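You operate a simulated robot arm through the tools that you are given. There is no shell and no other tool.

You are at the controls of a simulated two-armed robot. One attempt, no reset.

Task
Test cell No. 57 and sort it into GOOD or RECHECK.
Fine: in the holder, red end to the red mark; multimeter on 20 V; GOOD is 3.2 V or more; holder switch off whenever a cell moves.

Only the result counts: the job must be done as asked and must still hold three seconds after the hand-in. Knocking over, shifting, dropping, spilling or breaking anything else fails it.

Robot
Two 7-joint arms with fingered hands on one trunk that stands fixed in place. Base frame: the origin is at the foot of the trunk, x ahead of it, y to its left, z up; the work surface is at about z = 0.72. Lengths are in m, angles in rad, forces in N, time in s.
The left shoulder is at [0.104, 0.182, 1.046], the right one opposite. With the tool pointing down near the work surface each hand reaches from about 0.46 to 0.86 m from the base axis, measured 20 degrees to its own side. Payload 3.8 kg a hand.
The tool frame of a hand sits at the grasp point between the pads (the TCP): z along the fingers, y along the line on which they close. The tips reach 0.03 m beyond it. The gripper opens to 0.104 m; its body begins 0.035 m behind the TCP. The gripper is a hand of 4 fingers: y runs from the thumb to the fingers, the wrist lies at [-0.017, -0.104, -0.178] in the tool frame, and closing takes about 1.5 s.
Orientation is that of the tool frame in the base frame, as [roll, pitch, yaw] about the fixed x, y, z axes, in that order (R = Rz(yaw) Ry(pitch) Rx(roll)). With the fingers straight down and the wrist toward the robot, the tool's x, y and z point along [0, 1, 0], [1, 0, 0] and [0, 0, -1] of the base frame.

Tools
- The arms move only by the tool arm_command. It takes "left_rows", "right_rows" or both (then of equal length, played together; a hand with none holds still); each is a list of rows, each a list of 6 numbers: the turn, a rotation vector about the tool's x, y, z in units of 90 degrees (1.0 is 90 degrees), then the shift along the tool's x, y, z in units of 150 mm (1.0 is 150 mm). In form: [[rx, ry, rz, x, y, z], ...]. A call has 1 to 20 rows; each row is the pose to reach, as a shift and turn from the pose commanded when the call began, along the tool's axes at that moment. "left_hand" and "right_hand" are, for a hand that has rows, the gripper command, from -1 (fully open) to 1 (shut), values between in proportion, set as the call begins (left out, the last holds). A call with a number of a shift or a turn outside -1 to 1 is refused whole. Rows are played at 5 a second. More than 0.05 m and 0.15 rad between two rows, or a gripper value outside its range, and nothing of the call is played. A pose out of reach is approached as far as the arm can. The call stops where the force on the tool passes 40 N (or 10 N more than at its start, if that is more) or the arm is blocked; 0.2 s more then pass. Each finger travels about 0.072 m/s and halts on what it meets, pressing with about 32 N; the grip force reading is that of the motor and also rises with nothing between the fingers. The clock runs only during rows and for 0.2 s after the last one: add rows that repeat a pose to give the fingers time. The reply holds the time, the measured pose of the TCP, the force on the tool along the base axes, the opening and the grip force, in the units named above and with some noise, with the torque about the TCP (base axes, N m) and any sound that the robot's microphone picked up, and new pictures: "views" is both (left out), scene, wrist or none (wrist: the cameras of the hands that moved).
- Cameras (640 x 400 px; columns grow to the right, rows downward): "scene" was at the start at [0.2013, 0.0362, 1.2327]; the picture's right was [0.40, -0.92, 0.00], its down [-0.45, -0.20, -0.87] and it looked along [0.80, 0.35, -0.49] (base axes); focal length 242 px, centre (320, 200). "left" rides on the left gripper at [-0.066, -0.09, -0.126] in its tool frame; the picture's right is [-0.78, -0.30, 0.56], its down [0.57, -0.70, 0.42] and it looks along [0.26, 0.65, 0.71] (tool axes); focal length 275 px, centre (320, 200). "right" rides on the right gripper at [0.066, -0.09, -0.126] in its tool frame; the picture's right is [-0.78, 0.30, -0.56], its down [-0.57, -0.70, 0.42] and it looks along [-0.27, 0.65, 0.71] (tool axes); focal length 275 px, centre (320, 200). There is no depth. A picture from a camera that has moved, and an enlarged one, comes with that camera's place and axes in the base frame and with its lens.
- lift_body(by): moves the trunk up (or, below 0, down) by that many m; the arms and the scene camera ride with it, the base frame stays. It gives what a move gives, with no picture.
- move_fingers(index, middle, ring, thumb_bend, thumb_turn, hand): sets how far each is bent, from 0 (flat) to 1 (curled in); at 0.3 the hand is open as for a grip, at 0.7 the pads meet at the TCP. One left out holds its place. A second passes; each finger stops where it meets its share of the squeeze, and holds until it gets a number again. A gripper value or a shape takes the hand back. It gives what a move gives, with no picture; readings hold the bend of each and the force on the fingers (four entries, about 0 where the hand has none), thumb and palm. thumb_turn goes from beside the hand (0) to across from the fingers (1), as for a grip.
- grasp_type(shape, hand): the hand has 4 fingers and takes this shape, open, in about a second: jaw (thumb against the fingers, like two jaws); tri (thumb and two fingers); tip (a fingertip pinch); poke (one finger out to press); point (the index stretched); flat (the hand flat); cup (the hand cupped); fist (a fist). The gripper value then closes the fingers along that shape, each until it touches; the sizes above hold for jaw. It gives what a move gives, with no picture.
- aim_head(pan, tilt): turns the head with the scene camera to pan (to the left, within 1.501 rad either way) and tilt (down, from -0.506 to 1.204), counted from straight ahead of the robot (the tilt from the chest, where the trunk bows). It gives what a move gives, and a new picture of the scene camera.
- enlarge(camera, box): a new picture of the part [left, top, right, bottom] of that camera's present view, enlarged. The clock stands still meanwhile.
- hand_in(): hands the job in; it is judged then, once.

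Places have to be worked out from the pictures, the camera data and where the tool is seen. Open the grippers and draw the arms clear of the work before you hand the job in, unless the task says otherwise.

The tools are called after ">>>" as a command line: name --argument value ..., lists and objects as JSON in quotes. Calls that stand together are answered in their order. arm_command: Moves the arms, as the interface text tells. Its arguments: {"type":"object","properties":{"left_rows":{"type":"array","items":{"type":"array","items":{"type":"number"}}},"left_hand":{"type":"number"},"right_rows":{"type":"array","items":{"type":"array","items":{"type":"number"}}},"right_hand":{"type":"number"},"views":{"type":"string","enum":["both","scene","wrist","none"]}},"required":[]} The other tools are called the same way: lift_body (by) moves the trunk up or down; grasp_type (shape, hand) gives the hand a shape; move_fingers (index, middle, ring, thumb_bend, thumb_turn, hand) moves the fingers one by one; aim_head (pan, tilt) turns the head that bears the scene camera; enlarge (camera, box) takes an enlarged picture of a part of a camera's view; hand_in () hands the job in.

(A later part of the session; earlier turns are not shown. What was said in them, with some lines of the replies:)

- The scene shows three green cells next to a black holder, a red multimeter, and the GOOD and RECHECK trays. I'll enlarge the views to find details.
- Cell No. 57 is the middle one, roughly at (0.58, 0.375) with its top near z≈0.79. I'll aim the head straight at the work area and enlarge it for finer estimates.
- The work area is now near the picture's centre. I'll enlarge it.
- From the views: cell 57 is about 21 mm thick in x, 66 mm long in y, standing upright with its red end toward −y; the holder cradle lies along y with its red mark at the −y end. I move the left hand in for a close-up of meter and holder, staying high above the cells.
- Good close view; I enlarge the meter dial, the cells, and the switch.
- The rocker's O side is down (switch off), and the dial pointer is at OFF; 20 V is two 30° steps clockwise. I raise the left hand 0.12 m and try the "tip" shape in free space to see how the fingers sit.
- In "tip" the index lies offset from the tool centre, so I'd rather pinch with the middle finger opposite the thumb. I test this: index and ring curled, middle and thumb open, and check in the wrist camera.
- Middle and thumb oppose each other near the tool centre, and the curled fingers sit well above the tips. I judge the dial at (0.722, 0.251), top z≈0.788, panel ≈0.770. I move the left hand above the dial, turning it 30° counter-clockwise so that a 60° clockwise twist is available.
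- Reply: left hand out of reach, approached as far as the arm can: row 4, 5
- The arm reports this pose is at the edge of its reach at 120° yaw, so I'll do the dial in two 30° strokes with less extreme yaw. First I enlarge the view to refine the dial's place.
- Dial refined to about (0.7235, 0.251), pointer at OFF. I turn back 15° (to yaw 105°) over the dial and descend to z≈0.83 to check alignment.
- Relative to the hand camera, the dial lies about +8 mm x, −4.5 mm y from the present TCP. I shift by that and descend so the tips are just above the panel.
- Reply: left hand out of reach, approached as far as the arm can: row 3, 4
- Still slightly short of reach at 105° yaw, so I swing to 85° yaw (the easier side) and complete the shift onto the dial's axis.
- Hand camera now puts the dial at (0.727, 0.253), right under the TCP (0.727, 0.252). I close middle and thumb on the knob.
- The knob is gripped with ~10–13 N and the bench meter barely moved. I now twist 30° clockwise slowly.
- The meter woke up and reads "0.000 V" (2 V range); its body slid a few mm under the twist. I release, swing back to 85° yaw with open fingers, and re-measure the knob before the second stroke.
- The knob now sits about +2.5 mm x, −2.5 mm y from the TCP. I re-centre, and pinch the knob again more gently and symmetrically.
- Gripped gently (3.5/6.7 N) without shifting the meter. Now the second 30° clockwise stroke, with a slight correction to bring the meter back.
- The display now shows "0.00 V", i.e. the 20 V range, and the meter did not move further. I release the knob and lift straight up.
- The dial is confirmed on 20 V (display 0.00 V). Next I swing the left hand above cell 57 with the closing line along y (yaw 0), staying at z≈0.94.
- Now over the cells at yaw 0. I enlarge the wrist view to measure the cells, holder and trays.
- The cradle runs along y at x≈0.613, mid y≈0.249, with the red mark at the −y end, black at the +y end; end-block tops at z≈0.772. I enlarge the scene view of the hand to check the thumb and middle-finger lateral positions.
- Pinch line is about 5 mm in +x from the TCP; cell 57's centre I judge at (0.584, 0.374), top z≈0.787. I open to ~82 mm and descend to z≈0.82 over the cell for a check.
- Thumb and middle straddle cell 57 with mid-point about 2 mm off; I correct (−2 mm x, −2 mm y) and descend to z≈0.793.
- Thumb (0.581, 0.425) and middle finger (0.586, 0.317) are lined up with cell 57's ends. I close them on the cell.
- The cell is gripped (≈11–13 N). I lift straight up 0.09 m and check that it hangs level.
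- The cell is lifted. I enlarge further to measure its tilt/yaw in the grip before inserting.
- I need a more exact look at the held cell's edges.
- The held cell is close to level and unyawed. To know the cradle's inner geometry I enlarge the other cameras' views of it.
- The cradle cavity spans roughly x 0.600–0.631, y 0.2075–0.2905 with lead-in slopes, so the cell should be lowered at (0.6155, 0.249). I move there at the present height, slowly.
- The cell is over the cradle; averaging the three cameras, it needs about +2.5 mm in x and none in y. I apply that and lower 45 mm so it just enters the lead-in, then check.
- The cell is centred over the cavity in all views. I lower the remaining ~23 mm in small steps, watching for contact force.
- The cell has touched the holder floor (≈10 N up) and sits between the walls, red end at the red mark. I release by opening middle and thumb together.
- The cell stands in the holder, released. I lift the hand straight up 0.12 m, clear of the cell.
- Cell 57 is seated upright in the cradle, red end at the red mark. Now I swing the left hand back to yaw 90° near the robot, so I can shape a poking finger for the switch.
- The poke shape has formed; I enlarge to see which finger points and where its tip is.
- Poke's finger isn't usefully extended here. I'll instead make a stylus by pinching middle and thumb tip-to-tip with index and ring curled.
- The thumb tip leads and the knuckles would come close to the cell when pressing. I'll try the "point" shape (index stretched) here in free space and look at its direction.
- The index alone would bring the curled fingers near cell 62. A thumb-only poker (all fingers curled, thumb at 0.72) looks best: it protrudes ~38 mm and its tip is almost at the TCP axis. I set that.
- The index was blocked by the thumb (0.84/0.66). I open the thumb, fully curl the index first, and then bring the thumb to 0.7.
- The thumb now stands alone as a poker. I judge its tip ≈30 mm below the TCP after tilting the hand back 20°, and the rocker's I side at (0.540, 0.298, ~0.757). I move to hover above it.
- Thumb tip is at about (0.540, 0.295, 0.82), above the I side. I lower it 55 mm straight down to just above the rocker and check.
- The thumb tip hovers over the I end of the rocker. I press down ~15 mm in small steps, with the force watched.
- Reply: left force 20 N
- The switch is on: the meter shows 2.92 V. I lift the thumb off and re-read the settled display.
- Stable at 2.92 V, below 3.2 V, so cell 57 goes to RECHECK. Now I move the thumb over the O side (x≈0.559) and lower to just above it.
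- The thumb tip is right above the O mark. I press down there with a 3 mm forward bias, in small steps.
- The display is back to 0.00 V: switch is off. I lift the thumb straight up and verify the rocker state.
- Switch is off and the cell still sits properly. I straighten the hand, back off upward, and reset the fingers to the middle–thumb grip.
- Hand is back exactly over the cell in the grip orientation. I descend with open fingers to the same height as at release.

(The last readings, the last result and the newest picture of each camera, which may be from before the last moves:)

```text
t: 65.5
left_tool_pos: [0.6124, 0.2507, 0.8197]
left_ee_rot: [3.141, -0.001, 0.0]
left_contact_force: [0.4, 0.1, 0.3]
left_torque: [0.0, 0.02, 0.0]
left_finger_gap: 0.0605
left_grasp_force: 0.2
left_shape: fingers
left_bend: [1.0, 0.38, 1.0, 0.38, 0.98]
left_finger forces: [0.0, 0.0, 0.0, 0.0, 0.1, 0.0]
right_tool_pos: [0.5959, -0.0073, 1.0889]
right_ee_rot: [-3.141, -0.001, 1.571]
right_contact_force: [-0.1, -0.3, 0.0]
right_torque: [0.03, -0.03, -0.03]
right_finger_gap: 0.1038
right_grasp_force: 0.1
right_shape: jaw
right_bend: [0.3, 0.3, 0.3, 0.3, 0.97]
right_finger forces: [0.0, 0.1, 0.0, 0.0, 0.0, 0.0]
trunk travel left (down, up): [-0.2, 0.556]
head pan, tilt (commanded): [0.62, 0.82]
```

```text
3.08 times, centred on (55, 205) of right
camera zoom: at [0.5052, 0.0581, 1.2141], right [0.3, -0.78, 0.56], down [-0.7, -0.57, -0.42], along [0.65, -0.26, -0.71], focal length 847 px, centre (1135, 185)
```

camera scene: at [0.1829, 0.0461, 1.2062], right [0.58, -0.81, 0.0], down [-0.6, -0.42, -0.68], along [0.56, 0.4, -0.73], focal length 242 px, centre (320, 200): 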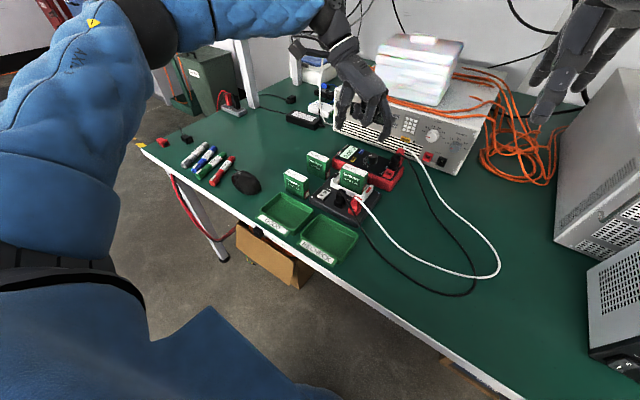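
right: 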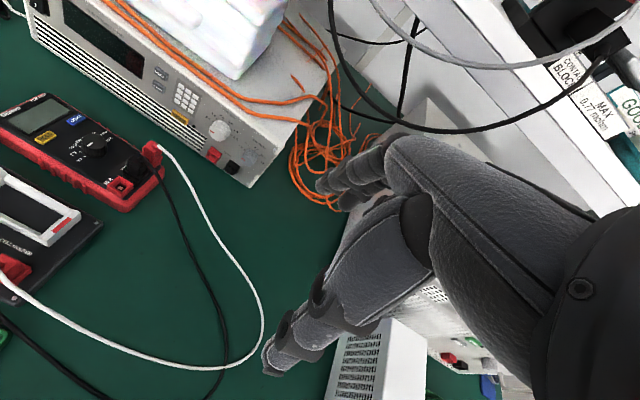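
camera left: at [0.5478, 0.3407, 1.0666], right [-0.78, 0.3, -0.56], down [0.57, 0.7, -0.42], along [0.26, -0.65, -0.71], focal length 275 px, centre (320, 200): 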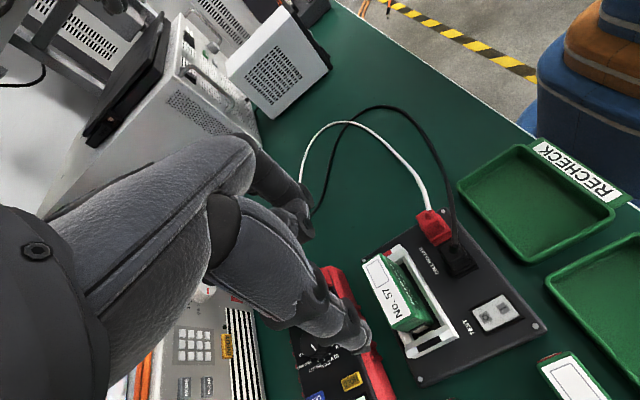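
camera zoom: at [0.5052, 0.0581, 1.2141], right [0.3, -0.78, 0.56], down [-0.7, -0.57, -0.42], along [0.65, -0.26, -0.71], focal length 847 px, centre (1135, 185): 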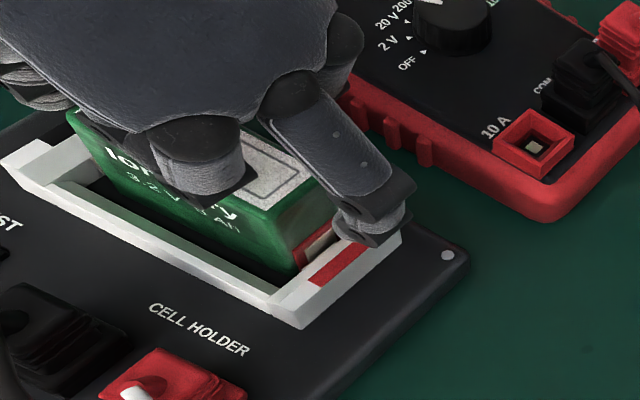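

Same geometry as at release, no contact. I close middle and thumb on the cell.

>>> move_fingers --hand "left" --middle 0.6 --thumb_bend 0.6

>>> enlarge --camera "scene" --box '[320, 140, 380, 205]'

>>> enlarge --camera "left" --box '[300, 200, 420, 360]'

```text
t: 66.5
left_tool_pos: [0.6125, 0.2503, 0.8203]
left_ee_rot: [3.142, 0.0, 0.001]
left_contact_force: [-0.5, 2.0, 5.9]
left_torque: [-0.12, -0.06, -0.02]
left_finger_gap: 0.056
left_grasp_force: 12.1
left_shape: fingers
left_bend: [1.0, 0.45, 1.0, 0.5, 0.99]
left_finger forces: [0.0, 11.0, 0.0, 0.0, 13.5, 0.1]
right_tool_pos: [0.5959, -0.0073, 1.088]
right_ee_rot: [3.141, 0.001, 1.571]
right_contact_force: [0.0, -0.1, 0.1]
right_torque: [0.02, 0.0, -0.01]
right_finger_gap: 0.1035
right_grasp_force: 0.0
right_shape: jaw
right_bend: [0.3, 0.3, 0.3, 0.3, 0.97]
right_finger forces: [0.0, 0.1, 0.0, 0.0, 0.1, 0.0]
trunk travel left (down, up): [-0.2, 0.556]
head pan, tilt (commanded): [0.62, 0.82]
```

```text
6.15 times, centred on (350, 172) of scene
camera zoom: at [0.1827, 0.0461, 1.2062], right [0.58, -0.81, 0.0], down [-0.6, -0.42, -0.68], along [0.56, 0.4, -0.73], focal length 1492 px, centre (135, 369)
```

zoom: 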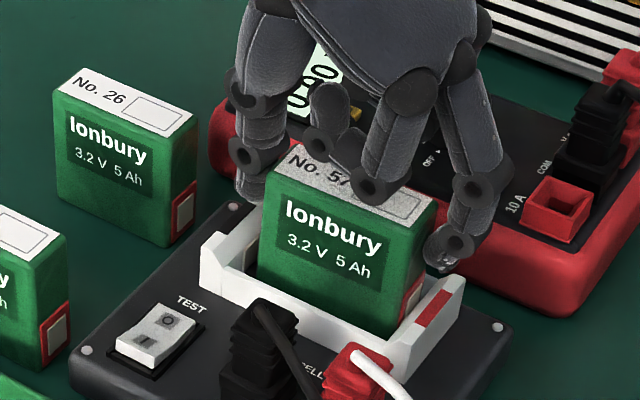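

```text
2.50 times, centred on (360, 280) of left
camera zoom: at [0.5458, 0.3396, 0.9464], right [-0.78, 0.3, -0.56], down [0.57, 0.7, -0.42], along [0.27, -0.65, -0.71], focal length 688 px, centre (220, 0)
```

zoom: 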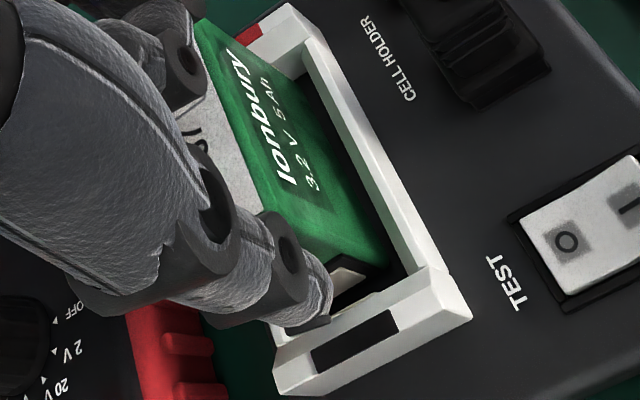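

The cell is gripped again (11–13 N). I lift it straight up 0.12 m out of the holder.

>>> arm_command --left_rows '[[0, 0, 0, 0, 0, -0.08], [0, 0, 0, 0, 0, -0.2], [0, 0, 0, 0, 0, -0.35], [0, 0, 0, 0, 0, -0.5], [0, 0, 0, 0, 0, -0.65], [0, 0, 0, 0, 0, -0.8], [0, 0, 0, 0, 0, -0.8]]' --views "both"

>>> enlarge --camera "scene" --box '[310, 110, 400, 210]'

```text
t: 68.1
left_tool_pos: [0.6116, 0.2499, 0.9412]
left_ee_rot: [3.141, 0.001, 0.0]
left_contact_force: [0.6, -1.3, -2.6]
left_torque: [0.0, 0.02, -0.03]
left_finger_gap: 0.0554
left_grasp_force: 11.7
left_shape: fingers
left_bend: [1.0, 0.45, 1.0, 0.5, 0.99]
left_finger forces: [0.1, 11.7, 0.0, 0.0, 11.4, 0.0]
right_tool_pos: [0.5965, -0.0069, 1.0883]
right_ee_rot: [-3.14, -0.001, 1.572]
right_contact_force: [0.4, 0.1, -0.1]
right_torque: [-0.03, 0.04, -0.02]
right_finger_gap: 0.1037
right_grasp_force: 0.0
right_shape: jaw
right_bend: [0.3, 0.3, 0.3, 0.3, 0.97]
right_finger forces: [0.0, 0.0, 0.1, 0.0, 0.0, 0.0]
trunk travel left (down, up): [-0.2, 0.556]
head pan, tilt (commanded): [0.62, 0.82]
camera scene: at [0.1835, 0.0461, 1.2059], right [0.58, -0.81, 0.0], down [-0.6, -0.42, -0.68], along [0.55, 0.4, -0.73], focal length 242 px, centre (320, 200)
camera left: at [0.5457, 0.34, 1.0678], right [-0.78, 0.3, -0.56], down [0.57, 0.7, -0.42], along [0.26, -0.65, -0.71], focal length 275 px, centre (320, 200)
```

scene: 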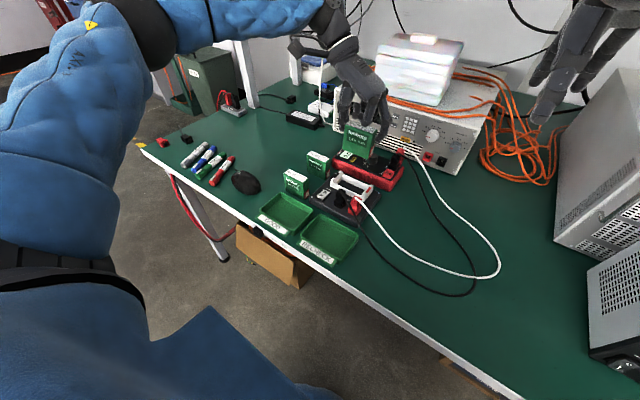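
left: 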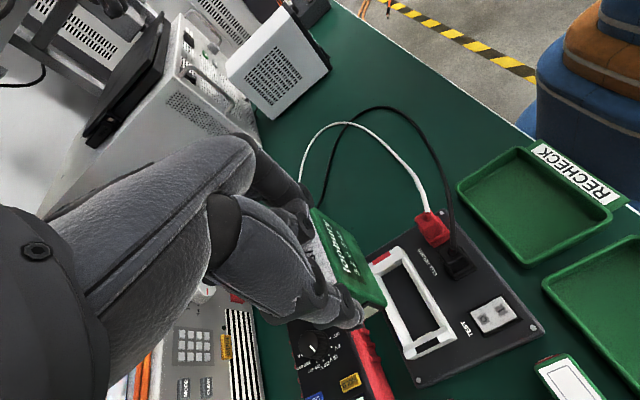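

```text
4.00 times, centred on (355, 160) of scene
camera zoom: at [0.1835, 0.0461, 1.2059], right [0.58, -0.81, 0.0], down [-0.6, -0.42, -0.68], along [0.55, 0.4, -0.73], focal length 970 px, centre (180, 360)
```

zoom: 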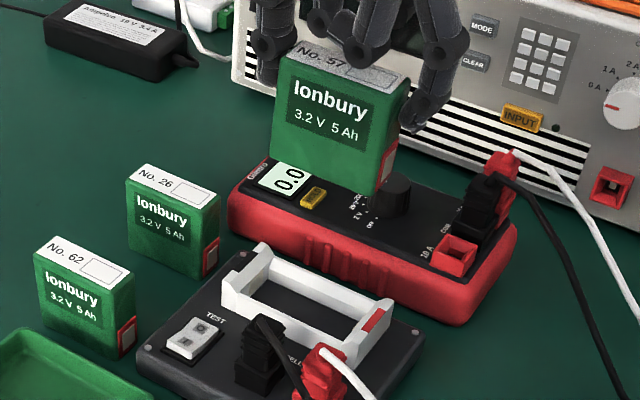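

The cell is out. I enlarge the trays in both views to fix the RECHECK tray's position.

>>> enlarge --camera "scene" --box '[250, 180, 380, 280]'

>>> enlarge --camera "left" --box '[440, 120, 640, 290]'

```text
4.00 times, centred on (315, 230) of scene
camera zoom: at [0.1835, 0.0461, 1.2059], right [0.58, -0.81, 0.0], down [-0.6, -0.42, -0.68], along [0.55, 0.4, -0.73], focal length 970 px, centre (340, 80)
```

zoom: 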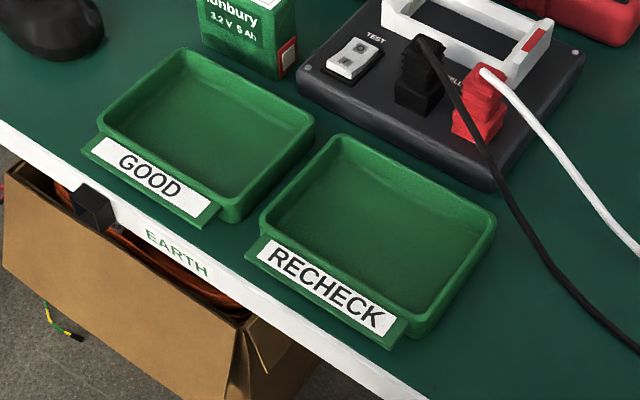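

```text
2.35 times, centred on (540, 205) of left
camera zoom: at [0.5457, 0.34, 1.0678], right [-0.78, 0.3, -0.56], down [0.57, 0.7, -0.42], along [0.26, -0.65, -0.71], focal length 648 px, centre (-198, 188)
```

zoom: 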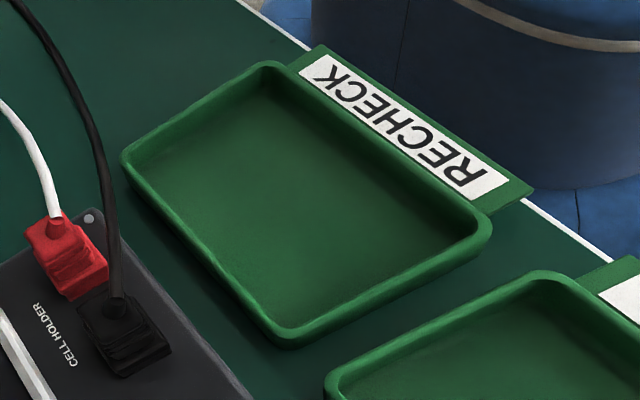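

RECHECK tray centre is about (0.457, 0.216), rim near z≈0.745. I carry the cell there at height (bottom ≈0.865), slowly, in two legs.

>>> arm_command --left_rows '[[0, 0, 0, -0.06, 0.012, 0], [0, 0, 0, -0.15, 0.03, 0], [0, 0, 0, -0.25, 0.05, 0], [0, 0, 0, -0.36, 0.072, 0], [0, 0, 0, -0.47, 0.094, 0], [0, 0, 0, -0.56, 0.112, 0], [0, 0, 0, -0.6, 0.12, 0]]' --views "none"

>>> arm_command --left_rows '[[0, 0, 0, -0.05, 0.01, 0], [0, 0, 0, -0.13, 0.027, 0], [0, 0, 0, -0.23, 0.048, 0], [0, 0, 0, -0.33, 0.07, 0], [0, 0, 0, -0.42, 0.088, 0], [0, 0, 0, -0.46, 0.097, 0], [0, 0, 0, -0.46, 0.097, 0]]' --views "both"

>>> enlarge --camera "scene" --box '[240, 120, 400, 280]'

```text
t: 69.7
left_tool_pos: [0.5198, 0.2312, 0.9414]
left_ee_rot: [-3.141, 0.0, 0.0]
left_contact_force: [-0.1, -0.3, -1.9]
left_torque: [0.0, -0.01, -0.04]
left_finger_gap: 0.0557
left_grasp_force: 11.8
left_shape: fingers
left_bend: [1.0, 0.45, 1.0, 0.5, 0.99]
left_finger forces: [0.1, 11.6, 0.1, 0.0, 11.5, 0.0]
right_tool_pos: [0.5974, -0.0079, 1.0876]
right_ee_rot: [3.14, 0.001, 1.572]
right_contact_force: [0.2, 0.0, 0.2]
right_torque: [-0.03, -0.01, 0.0]
right_finger_gap: 0.1035
right_grasp_force: 0.0
right_shape: jaw
right_bend: [0.3, 0.3, 0.3, 0.3, 0.97]
right_finger forces: [0.0, 0.0, 0.0, 0.0, 0.0, 0.0]
trunk travel left (down, up): [-0.2, 0.556]
head pan, tilt (commanded): [0.62, 0.82]
```

```text
t: 71.3
left_tool_pos: [0.4528, 0.217, 0.9415]
left_ee_rot: [-3.141, 0.0, 0.0]
left_contact_force: [-0.1, 0.3, -2.9]
left_torque: [-0.02, 0.01, 0.02]
left_finger_gap: 0.0556
left_grasp_force: 11.6
left_shape: fingers
left_bend: [1.0, 0.45, 1.0, 0.5, 0.99]
left_finger forces: [0.0, 11.6, 0.0, 0.1, 11.4, 0.0]
right_tool_pos: [0.5952, -0.0084, 1.0889]
right_ee_rot: [-3.141, 0.0, 1.571]
right_contact_force: [0.5, 0.3, 0.5]
right_torque: [0.0, 0.04, -0.01]
right_finger_gap: 0.1037
right_grasp_force: 0.1
right_shape: jaw
right_bend: [0.3, 0.3, 0.3, 0.3, 0.97]
right_finger forces: [0.1, 0.0, 0.0, 0.1, 0.1, 0.1]
trunk travel left (down, up): [-0.2, 0.556]
head pan, tilt (commanded): [0.62, 0.82]
camera scene: at [0.1833, 0.0461, 1.206], right [0.58, -0.81, 0.0], down [-0.6, -0.42, -0.68], along [0.56, 0.4, -0.73], focal length 242 px, centre (320, 200)
camera left: at [0.3874, 0.3072, 1.0677], right [-0.78, 0.3, -0.56], down [0.57, 0.7, -0.42], along [0.26, -0.65, -0.71], focal length 275 px, centre (320, 200)
```

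scene: 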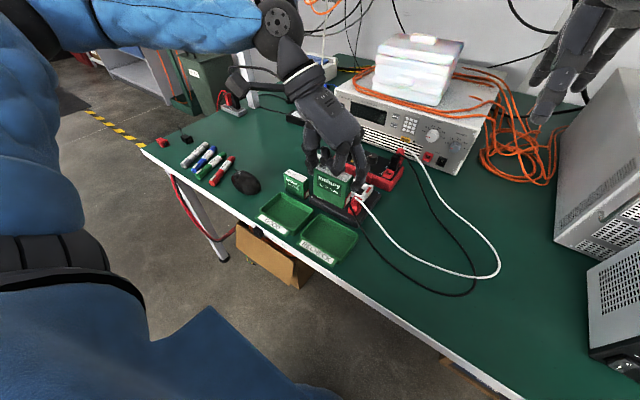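
left: 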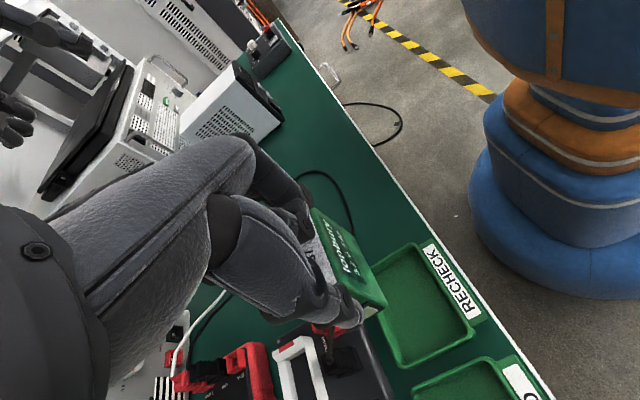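

```text
2.50 times, centred on (320, 200) of scene
camera zoom: at [0.1833, 0.0461, 1.206], right [0.58, -0.81, 0.0], down [-0.6, -0.42, -0.68], along [0.56, 0.4, -0.73], focal length 606 px, centre (320, 200)
```

zoom: 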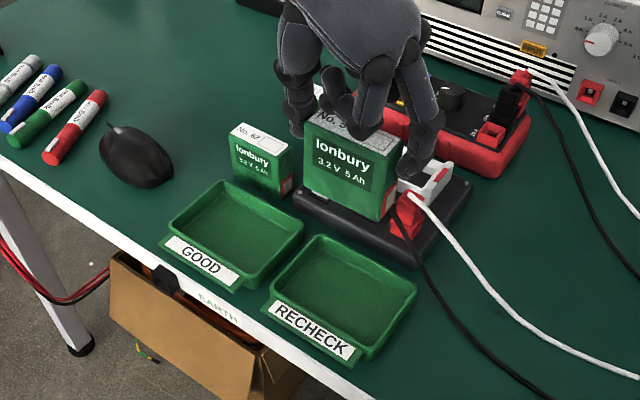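

The cell is above the RECHECK tray. I lower 0.11 m (bottom ≈ 10 mm above the rim) and check.

>>> arm_command --left_rows '[[0, 0, 0, 0, 0, 0.1], [0, 0, 0, 0, 0, 0.25], [0, 0, 0, 0, 0, 0.4], [0, 0, 0, 0, 0, 0.55], [0, 0, 0, 0, 0, 0.68], [0, 0, 0, 0, 0, 0.733], [0, 0, 0, 0, 0, 0.733]]' --views "both"

>>> enlarge --camera "scene" --box '[270, 160, 390, 270]'

>>> enlarge --camera "left" --box '[300, 180, 500, 360]'

```text
t: 72.9
left_tool_pos: [0.4517, 0.2155, 0.8301]
left_ee_rot: [3.141, 0.001, 0.0]
left_contact_force: [0.2, -0.5, -1.8]
left_torque: [0.03, 0.02, -0.02]
left_finger_gap: 0.0558
left_grasp_force: 11.6
left_shape: fingers
left_bend: [1.0, 0.45, 1.0, 0.5, 0.99]
left_finger forces: [0.1, 11.5, 0.0, 0.1, 11.3, 0.0]
right_tool_pos: [0.5957, -0.0069, 1.0892]
right_ee_rot: [-3.141, 0.001, 1.571]
right_contact_force: [-0.8, -0.1, -0.4]
right_torque: [-0.02, -0.01, 0.01]
right_finger_gap: 0.1037
right_grasp_force: 0.0
right_shape: jaw
right_bend: [0.3, 0.3, 0.3, 0.3, 0.97]
right_finger forces: [0.1, 0.0, 0.0, 0.0, 0.0, 0.1]
trunk travel left (down, up): [-0.2, 0.556]
head pan, tilt (commanded): [0.62, 0.82]
camera scene: at [0.1833, 0.0461, 1.206], right [0.58, -0.81, 0.0], down [-0.6, -0.42, -0.68], along [0.56, 0.4, -0.73], focal length 242 px, centre (320, 200)
camera left: at [0.387, 0.3068, 0.9569], right [-0.78, 0.3, -0.56], down [0.57, 0.7, -0.42], along [0.26, -0.65, -0.71], focal length 275 px, centre (320, 200)
```

scene: 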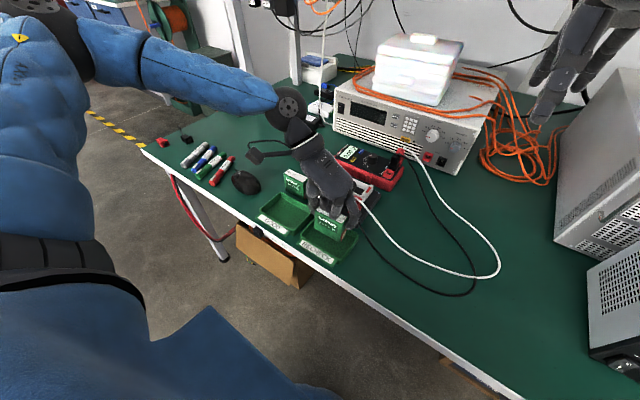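
left: 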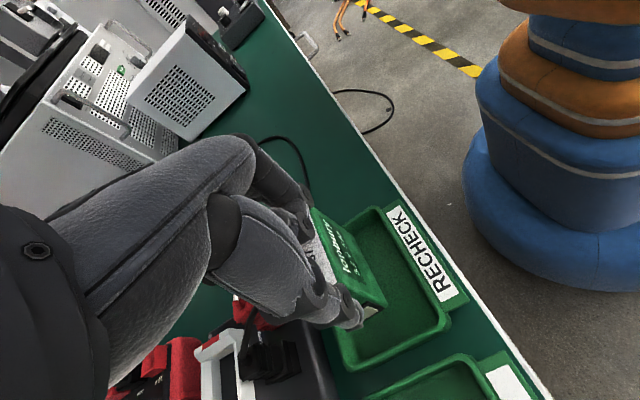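

```text
3.64 times, centred on (330, 215) of scene
camera zoom: at [0.1833, 0.0461, 1.206], right [0.58, -0.81, 0.0], down [-0.6, -0.42, -0.68], along [0.56, 0.4, -0.73], focal length 882 px, centre (284, 146)
```

zoom: 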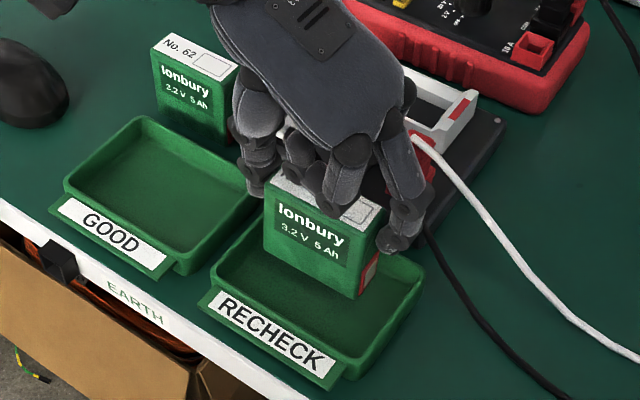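

```text
2.22 times, centred on (400, 270) of left
camera zoom: at [0.387, 0.3068, 0.9569], right [-0.78, 0.3, -0.56], down [0.57, 0.7, -0.42], along [0.26, -0.65, -0.71], focal length 612 px, centre (142, 44)
```

zoom: 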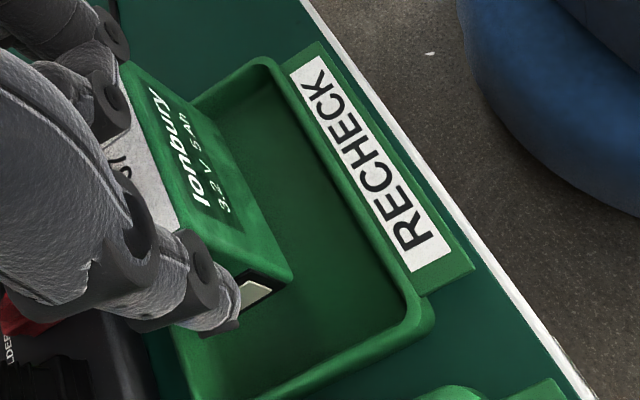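

Cell centre ≈(0.457, 0.213), well inside the tray. I lower the last ~30 mm in small steps until it touches the floor.

>>> arm_command --left_rows '[[0, 0, 0, 0, 0, 0.05], [0, 0, 0, 0, 0, 0.1], [0, 0, 0, 0, 0, 0.14], [0, 0, 0, 0, 0, 0.17], [0, 0, 0, 0, 0, 0.19], [0, 0, 0, 0, 0, 0.19]]' --views "none"

>>> enlarge --camera "scene" --box '[270, 160, 390, 270]'

>>> enlarge --camera "left" --box '[300, 180, 500, 360]'

```text
t: 74.3
left_tool_pos: [0.4527, 0.2169, 0.8022]
left_ee_rot: [3.141, 0.001, 0.002]
left_contact_force: [0.4, 0.0, -2.7]
left_torque: [-0.01, 0.04, 0.02]
left_finger_gap: 0.0557
left_grasp_force: 11.5
left_shape: fingers
left_bend: [1.0, 0.45, 1.0, 0.5, 0.99]
left_finger forces: [0.1, 11.6, 0.0, 0.0, 11.6, 0.0]
right_tool_pos: [0.5977, -0.0078, 1.0891]
right_ee_rot: [3.142, -0.002, 1.571]
right_contact_force: [0.2, 0.5, -0.3]
right_torque: [0.02, 0.01, -0.01]
right_finger_gap: 0.1039
right_grasp_force: 0.0
right_shape: jaw
right_bend: [0.3, 0.3, 0.3, 0.3, 0.97]
right_finger forces: [0.0, 0.0, 0.0, 0.1, 0.0, 0.0]
trunk travel left (down, up): [-0.2, 0.556]
head pan, tilt (commanded): [0.62, 0.82]
```

```text
3.64 times, centred on (330, 215) of scene
camera zoom: at [0.1833, 0.0461, 1.206], right [0.58, -0.81, 0.0], down [-0.6, -0.42, -0.68], along [0.56, 0.4, -0.73], focal length 882 px, centre (284, 146)
```

zoom: 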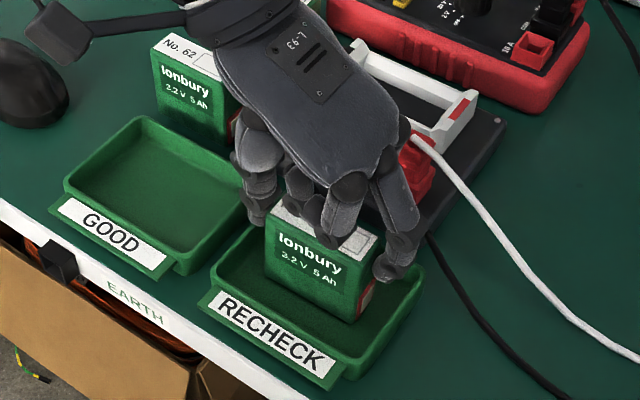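

```text
2.22 times, centred on (400, 270) of left
camera zoom: at [0.3872, 0.307, 0.9289], right [-0.78, 0.3, -0.56], down [0.57, 0.7, -0.42], along [0.26, -0.65, -0.71], focal length 612 px, centre (142, 44)
```

zoom: 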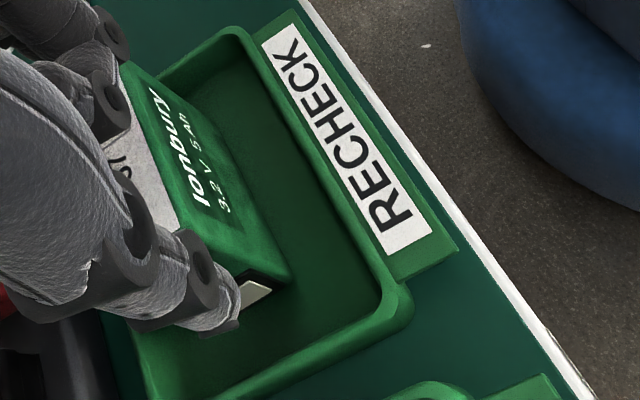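

No floor contact yet (still −2.7 N hanging weight). I go down a few more millimetres.

>>> arm_command --left_rows '[[0, 0, 0, 0, 0, 0.013], [0, 0, 0, 0, 0, 0.027], [0, 0, 0, 0, 0, 0.033], [0, 0, 0, 0, 0, 0.033]]' --views "none"

```text
t: 75.3
left_tool_pos: [0.4516, 0.216, 0.7982]
left_ee_rot: [3.141, -0.001, 0.001]
left_contact_force: [-0.9, 1.6, 3.2]
left_torque: [-0.1, -0.03, 0.02]
left_finger_gap: 0.0556
left_grasp_force: 12.0
left_shape: fingers
left_bend: [1.0, 0.45, 1.0, 0.5, 0.99]
left_finger forces: [0.0, 11.2, 0.0, 0.1, 13.1, 0.0]
right_tool_pos: [0.5965, -0.0074, 1.0882]
right_ee_rot: [-3.141, 0.0, 1.57]
right_contact_force: [-0.4, -0.1, 0.0]
right_torque: [0.01, 0.01, -0.01]
right_finger_gap: 0.1035
right_grasp_force: 0.0
right_shape: jaw
right_bend: [0.3, 0.3, 0.3, 0.3, 0.97]
right_finger forces: [0.0, 0.0, 0.0, 0.0, 0.0, 0.0]
trunk travel left (down, up): [-0.2, 0.556]
head pan, tilt (commanded): [0.62, 0.82]
```

Contact: the force changed by about +6 N, the cell rests on the tray floor. I release it.

>>> move_fingers --hand "left" --middle 0.38 --thumb_bend 0.38

>>> enlarge --camera "scene" --box '[270, 160, 390, 270]'

>>> enlarge --camera "left" --box '[300, 180, 500, 360]'

```text
t: 76.3
left_tool_pos: [0.4525, 0.2161, 0.7974]
left_ee_rot: [-3.141, -0.001, 0.0]
left_contact_force: [-0.5, 0.7, 0.4]
left_torque: [0.02, -0.01, 0.02]
left_finger_gap: 0.0604
left_grasp_force: 0.1
left_shape: fingers
left_bend: [1.0, 0.38, 1.0, 0.38, 0.98]
left_finger forces: [0.0, 0.0, 0.1, 0.1, 0.0, 0.0]
right_tool_pos: [0.5965, -0.0081, 1.0881]
right_ee_rot: [-3.142, -0.001, 1.57]
right_contact_force: [-1.2, 0.2, 0.5]
right_torque: [0.0, -0.03, 0.01]
right_finger_gap: 0.1038
right_grasp_force: 0.1
right_shape: jaw
right_bend: [0.3, 0.3, 0.3, 0.3, 0.97]
right_finger forces: [0.0, 0.0, 0.0, 0.1, 0.0, 0.0]
trunk travel left (down, up): [-0.2, 0.556]
head pan, tilt (commanded): [0.62, 0.82]
```

```text
3.64 times, centred on (330, 215) of scene
camera zoom: at [0.1831, 0.046, 1.2061], right [0.58, -0.81, 0.0], down [-0.6, -0.42, -0.68], along [0.56, 0.4, -0.73], focal length 882 px, centre (284, 146)
```

zoom: 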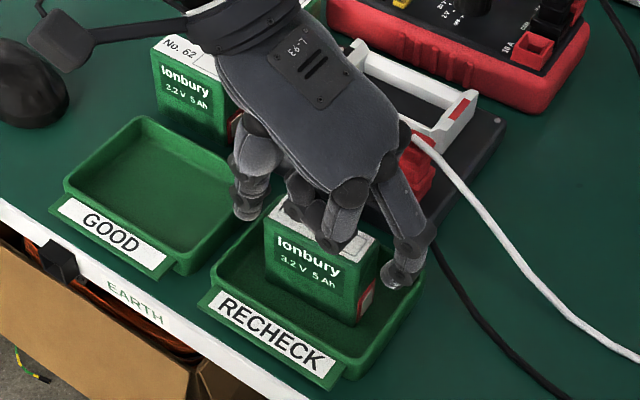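

```text
2.22 times, centred on (400, 270) of left
camera zoom: at [0.3871, 0.3063, 0.9248], right [-0.78, 0.3, -0.56], down [0.57, 0.7, -0.42], along [0.26, -0.65, -0.71], focal length 612 px, centre (142, 44)
```

zoom: 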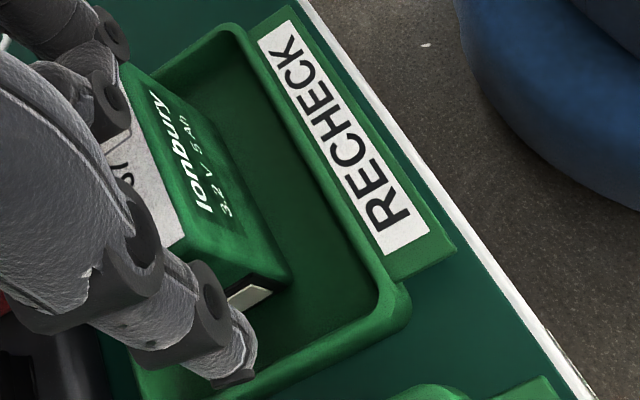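

The cell stands free in the RECHECK tray. I lift the hand straight up 0.13 m.

>>> arm_command --left_rows '[[0, 0, 0, 0, 0, -0.08], [0, 0, 0, 0, 0, -0.2], [0, 0, 0, 0, 0, -0.38], [0, 0, 0, 0, 0, -0.6], [0, 0, 0, 0, 0, -0.85], [0, 0, 0, 0, 0, -0.85]]' --views "both"

>>> enlarge --camera "scene" --box '[240, 140, 400, 270]'

```text
t: 77.7
left_tool_pos: [0.4506, 0.2137, 0.9275]
left_ee_rot: [-3.141, 0.003, 0.0]
left_contact_force: [-0.1, -0.2, 0.0]
left_torque: [-0.03, 0.02, 0.01]
left_finger_gap: 0.0603
left_grasp_force: 0.0
left_shape: fingers
left_bend: [1.0, 0.38, 1.0, 0.38, 0.98]
left_finger forces: [0.1, 0.0, 0.0, 0.0, 0.0, 0.1]
right_tool_pos: [0.5961, -0.0073, 1.0889]
right_ee_rot: [-3.14, 0.001, 1.571]
right_contact_force: [-0.3, -0.6, 0.7]
right_torque: [0.03, 0.0, 0.02]
right_finger_gap: 0.1039
right_grasp_force: 0.2
right_shape: jaw
right_bend: [0.3, 0.3, 0.3, 0.3, 0.97]
right_finger forces: [0.0, 0.1, 0.0, 0.0, 0.0, 0.0]
trunk travel left (down, up): [-0.2, 0.556]
head pan, tilt (commanded): [0.62, 0.82]
camera scene: at [0.1833, 0.0461, 1.206], right [0.58, -0.81, 0.0], down [-0.6, -0.42, -0.68], along [0.56, 0.4, -0.73], focal length 242 px, centre (320, 200)
camera left: at [0.3866, 0.3042, 1.0534], right [-0.78, 0.3, -0.56], down [0.57, 0.7, -0.43], along [0.26, -0.65, -0.71], focal length 275 px, centre (320, 200)
```

scene: 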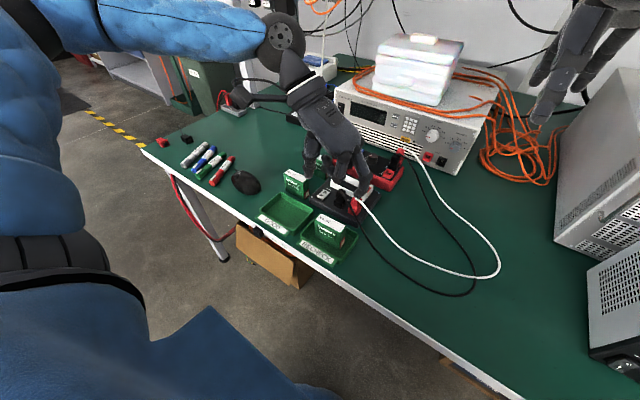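
left: 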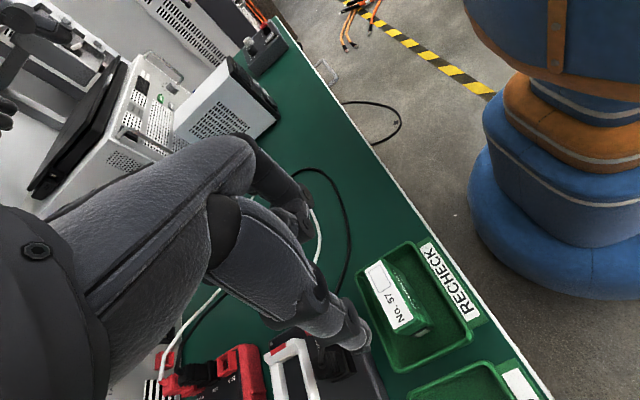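

```text
3.08 times, centred on (320, 205) of scene
camera zoom: at [0.1833, 0.0461, 1.206], right [0.58, -0.81, 0.0], down [-0.6, -0.42, -0.68], along [0.56, 0.4, -0.73], focal length 746 px, centre (320, 185)
```

zoom: 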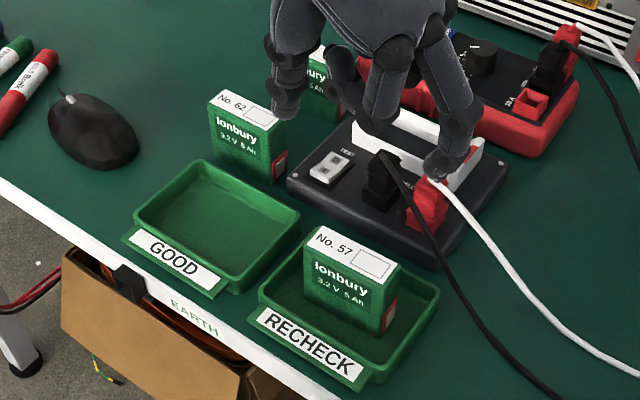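

Cell 57 stands in the RECHECK tray; everything else is in place. Now I withdraw the left arm: up, then back to the left at yaw 90°.

>>> arm_command --left_rows '[[0, 0, 0, 0, 0, -0.2], [0, 0, 0, 0, 0, -0.4], [0, 0, 0, 0, 0, -0.6], [0, 0, 0, 0, 0, -0.8]]' --views "none"

>>> arm_command --left_rows '[[0, 0, -0.09, -0.03, -0.088, -0.02], [0, 0, -0.18, -0.06, -0.176, -0.04], [0, 0, -0.27, -0.09, -0.264, -0.06], [0, 0, -0.36, -0.12, -0.352, -0.08], [0, 0, -0.45, -0.15, -0.44, -0.1], [0, 0, -0.54, -0.18, -0.528, -0.12], [0, 0, -0.63, -0.21, -0.616, -0.14], [0, 0, -0.72, -0.24, -0.704, -0.16], [0, 0, -0.81, -0.27, -0.792, -0.18], [0, 0, -0.9, -0.3, -0.88, -0.2], [0, 0, -0.99, -0.333, -0.967, -0.2], [0, 0, -0.99, -0.333, -0.967, -0.2]]' --views "none"

>>> arm_command --left_rows '[[0, 0, 0, 0.18, -0.05, 0], [0, 0, 0, 0.36, -0.1, 0], [0, 0, 0, 0.55, -0.15, 0], [0, 0, 0, 0.733, -0.2, 0], [0, 0, 0, 0.733, -0.2, 0]]' --views "both"

>>> grasp_type --hand "left" --shape "jaw"

>>> enlarge --camera "scene" --box '[240, 130, 400, 270]'

```text
t: 78.7
left_tool_pos: [0.4526, 0.2161, 1.0484]
left_ee_rot: [3.14, 0.001, -0.002]
left_contact_force: [-0.4, -0.2, -0.3]
left_torque: [-0.03, 0.0, 0.01]
left_finger_gap: 0.0606
left_grasp_force: 0.0
left_shape: fingers
left_bend: [1.0, 0.38, 1.0, 0.38, 0.98]
left_finger forces: [0.0, 0.1, 0.0, 0.0, 0.0, 0.0]
right_tool_pos: [0.5958, -0.0083, 1.0888]
right_ee_rot: [3.141, 0.0, 1.571]
right_contact_force: [-0.4, -0.3, 0.2]
right_torque: [0.01, -0.01, 0.02]
right_finger_gap: 0.1037
right_grasp_force: 0.0
right_shape: jaw
right_bend: [0.3, 0.3, 0.3, 0.3, 0.97]
right_finger forces: [0.0, 0.0, 0.0, 0.0, 0.1, 0.1]
trunk travel left (down, up): [-0.2, 0.556]
head pan, tilt (commanded): [0.62, 0.82]
```

```text
t: 81.3
left_tool_pos: [0.4008, 0.3619, 1.0755]
left_ee_rot: [-3.141, 0.0, 1.557]
left_contact_force: [0.8, 0.5, 0.2]
left_torque: [-0.03, 0.01, 0.01]
left_finger_gap: 0.0601
left_grasp_force: 0.0
left_shape: fingers
left_bend: [1.0, 0.38, 1.0, 0.38, 0.98]
left_finger forces: [0.0, 0.0, 0.0, 0.0, 0.1, 0.0]
right_tool_pos: [0.5958, -0.0077, 1.0885]
right_ee_rot: [3.141, 0.0, 1.569]
right_contact_force: [0.4, 0.3, -0.2]
right_torque: [0.01, -0.03, 0.03]
right_finger_gap: 0.1036
right_grasp_force: 0.1
right_shape: jaw
right_bend: [0.3, 0.3, 0.3, 0.3, 0.97]
right_finger forces: [0.0, 0.1, 0.0, 0.0, 0.0, 0.0]
trunk travel left (down, up): [-0.2, 0.556]
head pan, tilt (commanded): [0.62, 0.82]
```

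```text
t: 82.5
left_tool_pos: [0.3745, 0.4713, 1.0727]
left_ee_rot: [3.141, 0.001, 1.556]
left_contact_force: [0.2, 0.5, 0.3]
left_torque: [0.01, -0.02, 0.01]
left_finger_gap: 0.0603
left_grasp_force: 0.0
left_shape: fingers
left_bend: [1.0, 0.38, 1.0, 0.38, 0.98]
left_finger forces: [0.0, 0.1, 0.0, 0.0, 0.1, 0.0]
right_tool_pos: [0.5952, -0.0072, 1.089]
right_ee_rot: [-3.14, 0.001, 1.571]
right_contact_force: [-0.8, 0.5, -0.5]
right_torque: [0.04, 0.0, 0.0]
right_finger_gap: 0.1036
right_grasp_force: 0.1
right_shape: jaw
right_bend: [0.3, 0.3, 0.3, 0.3, 0.97]
right_finger forces: [0.0, 0.0, 0.0, 0.1, 0.0, 0.0]
trunk travel left (down, up): [-0.2, 0.556]
head pan, tilt (commanded): [0.62, 0.82]
camera scene: at [0.1832, 0.046, 1.2061], right [0.58, -0.81, 0.0], down [-0.6, -0.42, -0.68], along [0.56, 0.4, -0.73], focal length 242 px, centre (320, 200)
camera left: at [0.2839, 0.4081, 1.1999], right [-0.31, -0.77, -0.56], down [-0.69, 0.58, -0.42], along [0.65, 0.25, -0.71], focal length 275 px, centre (320, 200)
```

scene: 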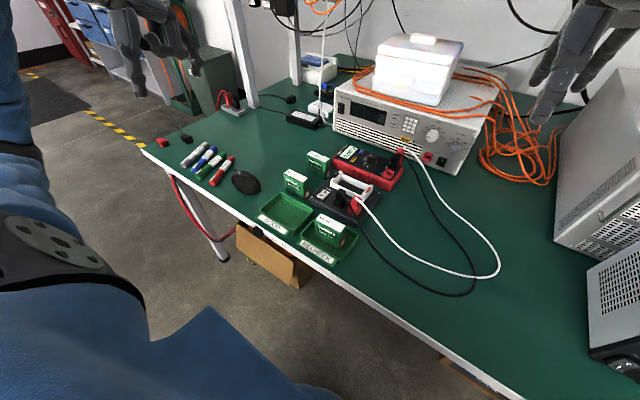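
left: 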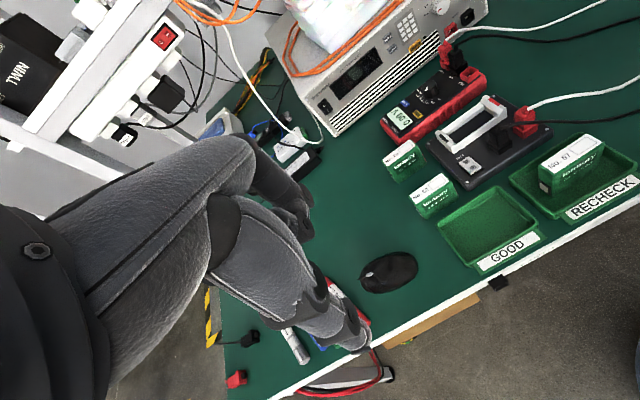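

```text
t: 83.4
left_tool_pos: [0.3736, 0.4706, 1.0734]
left_ee_rot: [3.141, 0.0, 1.554]
left_contact_force: [-0.4, -0.4, -0.1]
left_torque: [-0.01, 0.02, -0.01]
left_finger_gap: 0.1035
left_grasp_force: 0.0
left_shape: jaw
left_bend: [0.3, 0.3, 0.3, 0.3, 0.97]
left_finger forces: [0.1, 0.0, 0.0, 0.0, 0.0, 0.1]
right_tool_pos: [0.5965, -0.0067, 1.0884]
right_ee_rot: [3.141, 0.0, 1.571]
right_contact_force: [0.6, -0.1, 0.4]
right_torque: [-0.02, 0.02, -0.03]
right_finger_gap: 0.1037
right_grasp_force: 0.1
right_shape: jaw
right_bend: [0.3, 0.3, 0.3, 0.3, 0.97]
right_finger forces: [0.0, 0.0, 0.0, 0.0, 0.0, 0.0]
trunk travel left (down, up): [-0.2, 0.556]
head pan, tilt (commanded): [0.62, 0.82]
```

```text
2.86 times, centred on (320, 200) of scene
camera zoom: at [0.1831, 0.0461, 1.2061], right [0.58, -0.81, 0.0], down [-0.6, -0.42, -0.68], along [0.56, 0.4, -0.73], focal length 693 px, centre (320, 200)
```

zoom: 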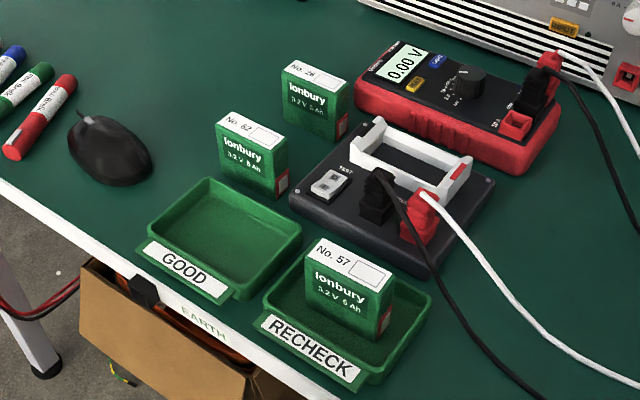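

Cell 57 (2.92 V) stands in the RECHECK tray, the switch is off, the meter is on 20 V, the other items are in place, and both arms are clear with open hands. I hand the job in.

>>> hand_in

```text
The job is handed in.
```

Cell No. 57 read 2.92 V on the 20 V range, below the 3.2 V limit, so I sorted it into RECHECK. It stands upright in the tray.

- **Test:** the cell sat in the holder with its red end at the red mark. I turned the switch on only to read the meter. It was off whenever the cell moved.
- **Meter shift:** the meter slid about 5 mm on the bench while I turned its dial. Nothing else on the bench appeared to move.
- **End state:** the switch is off, the meter is still on 20 V, and both arms are clear with their hands open.
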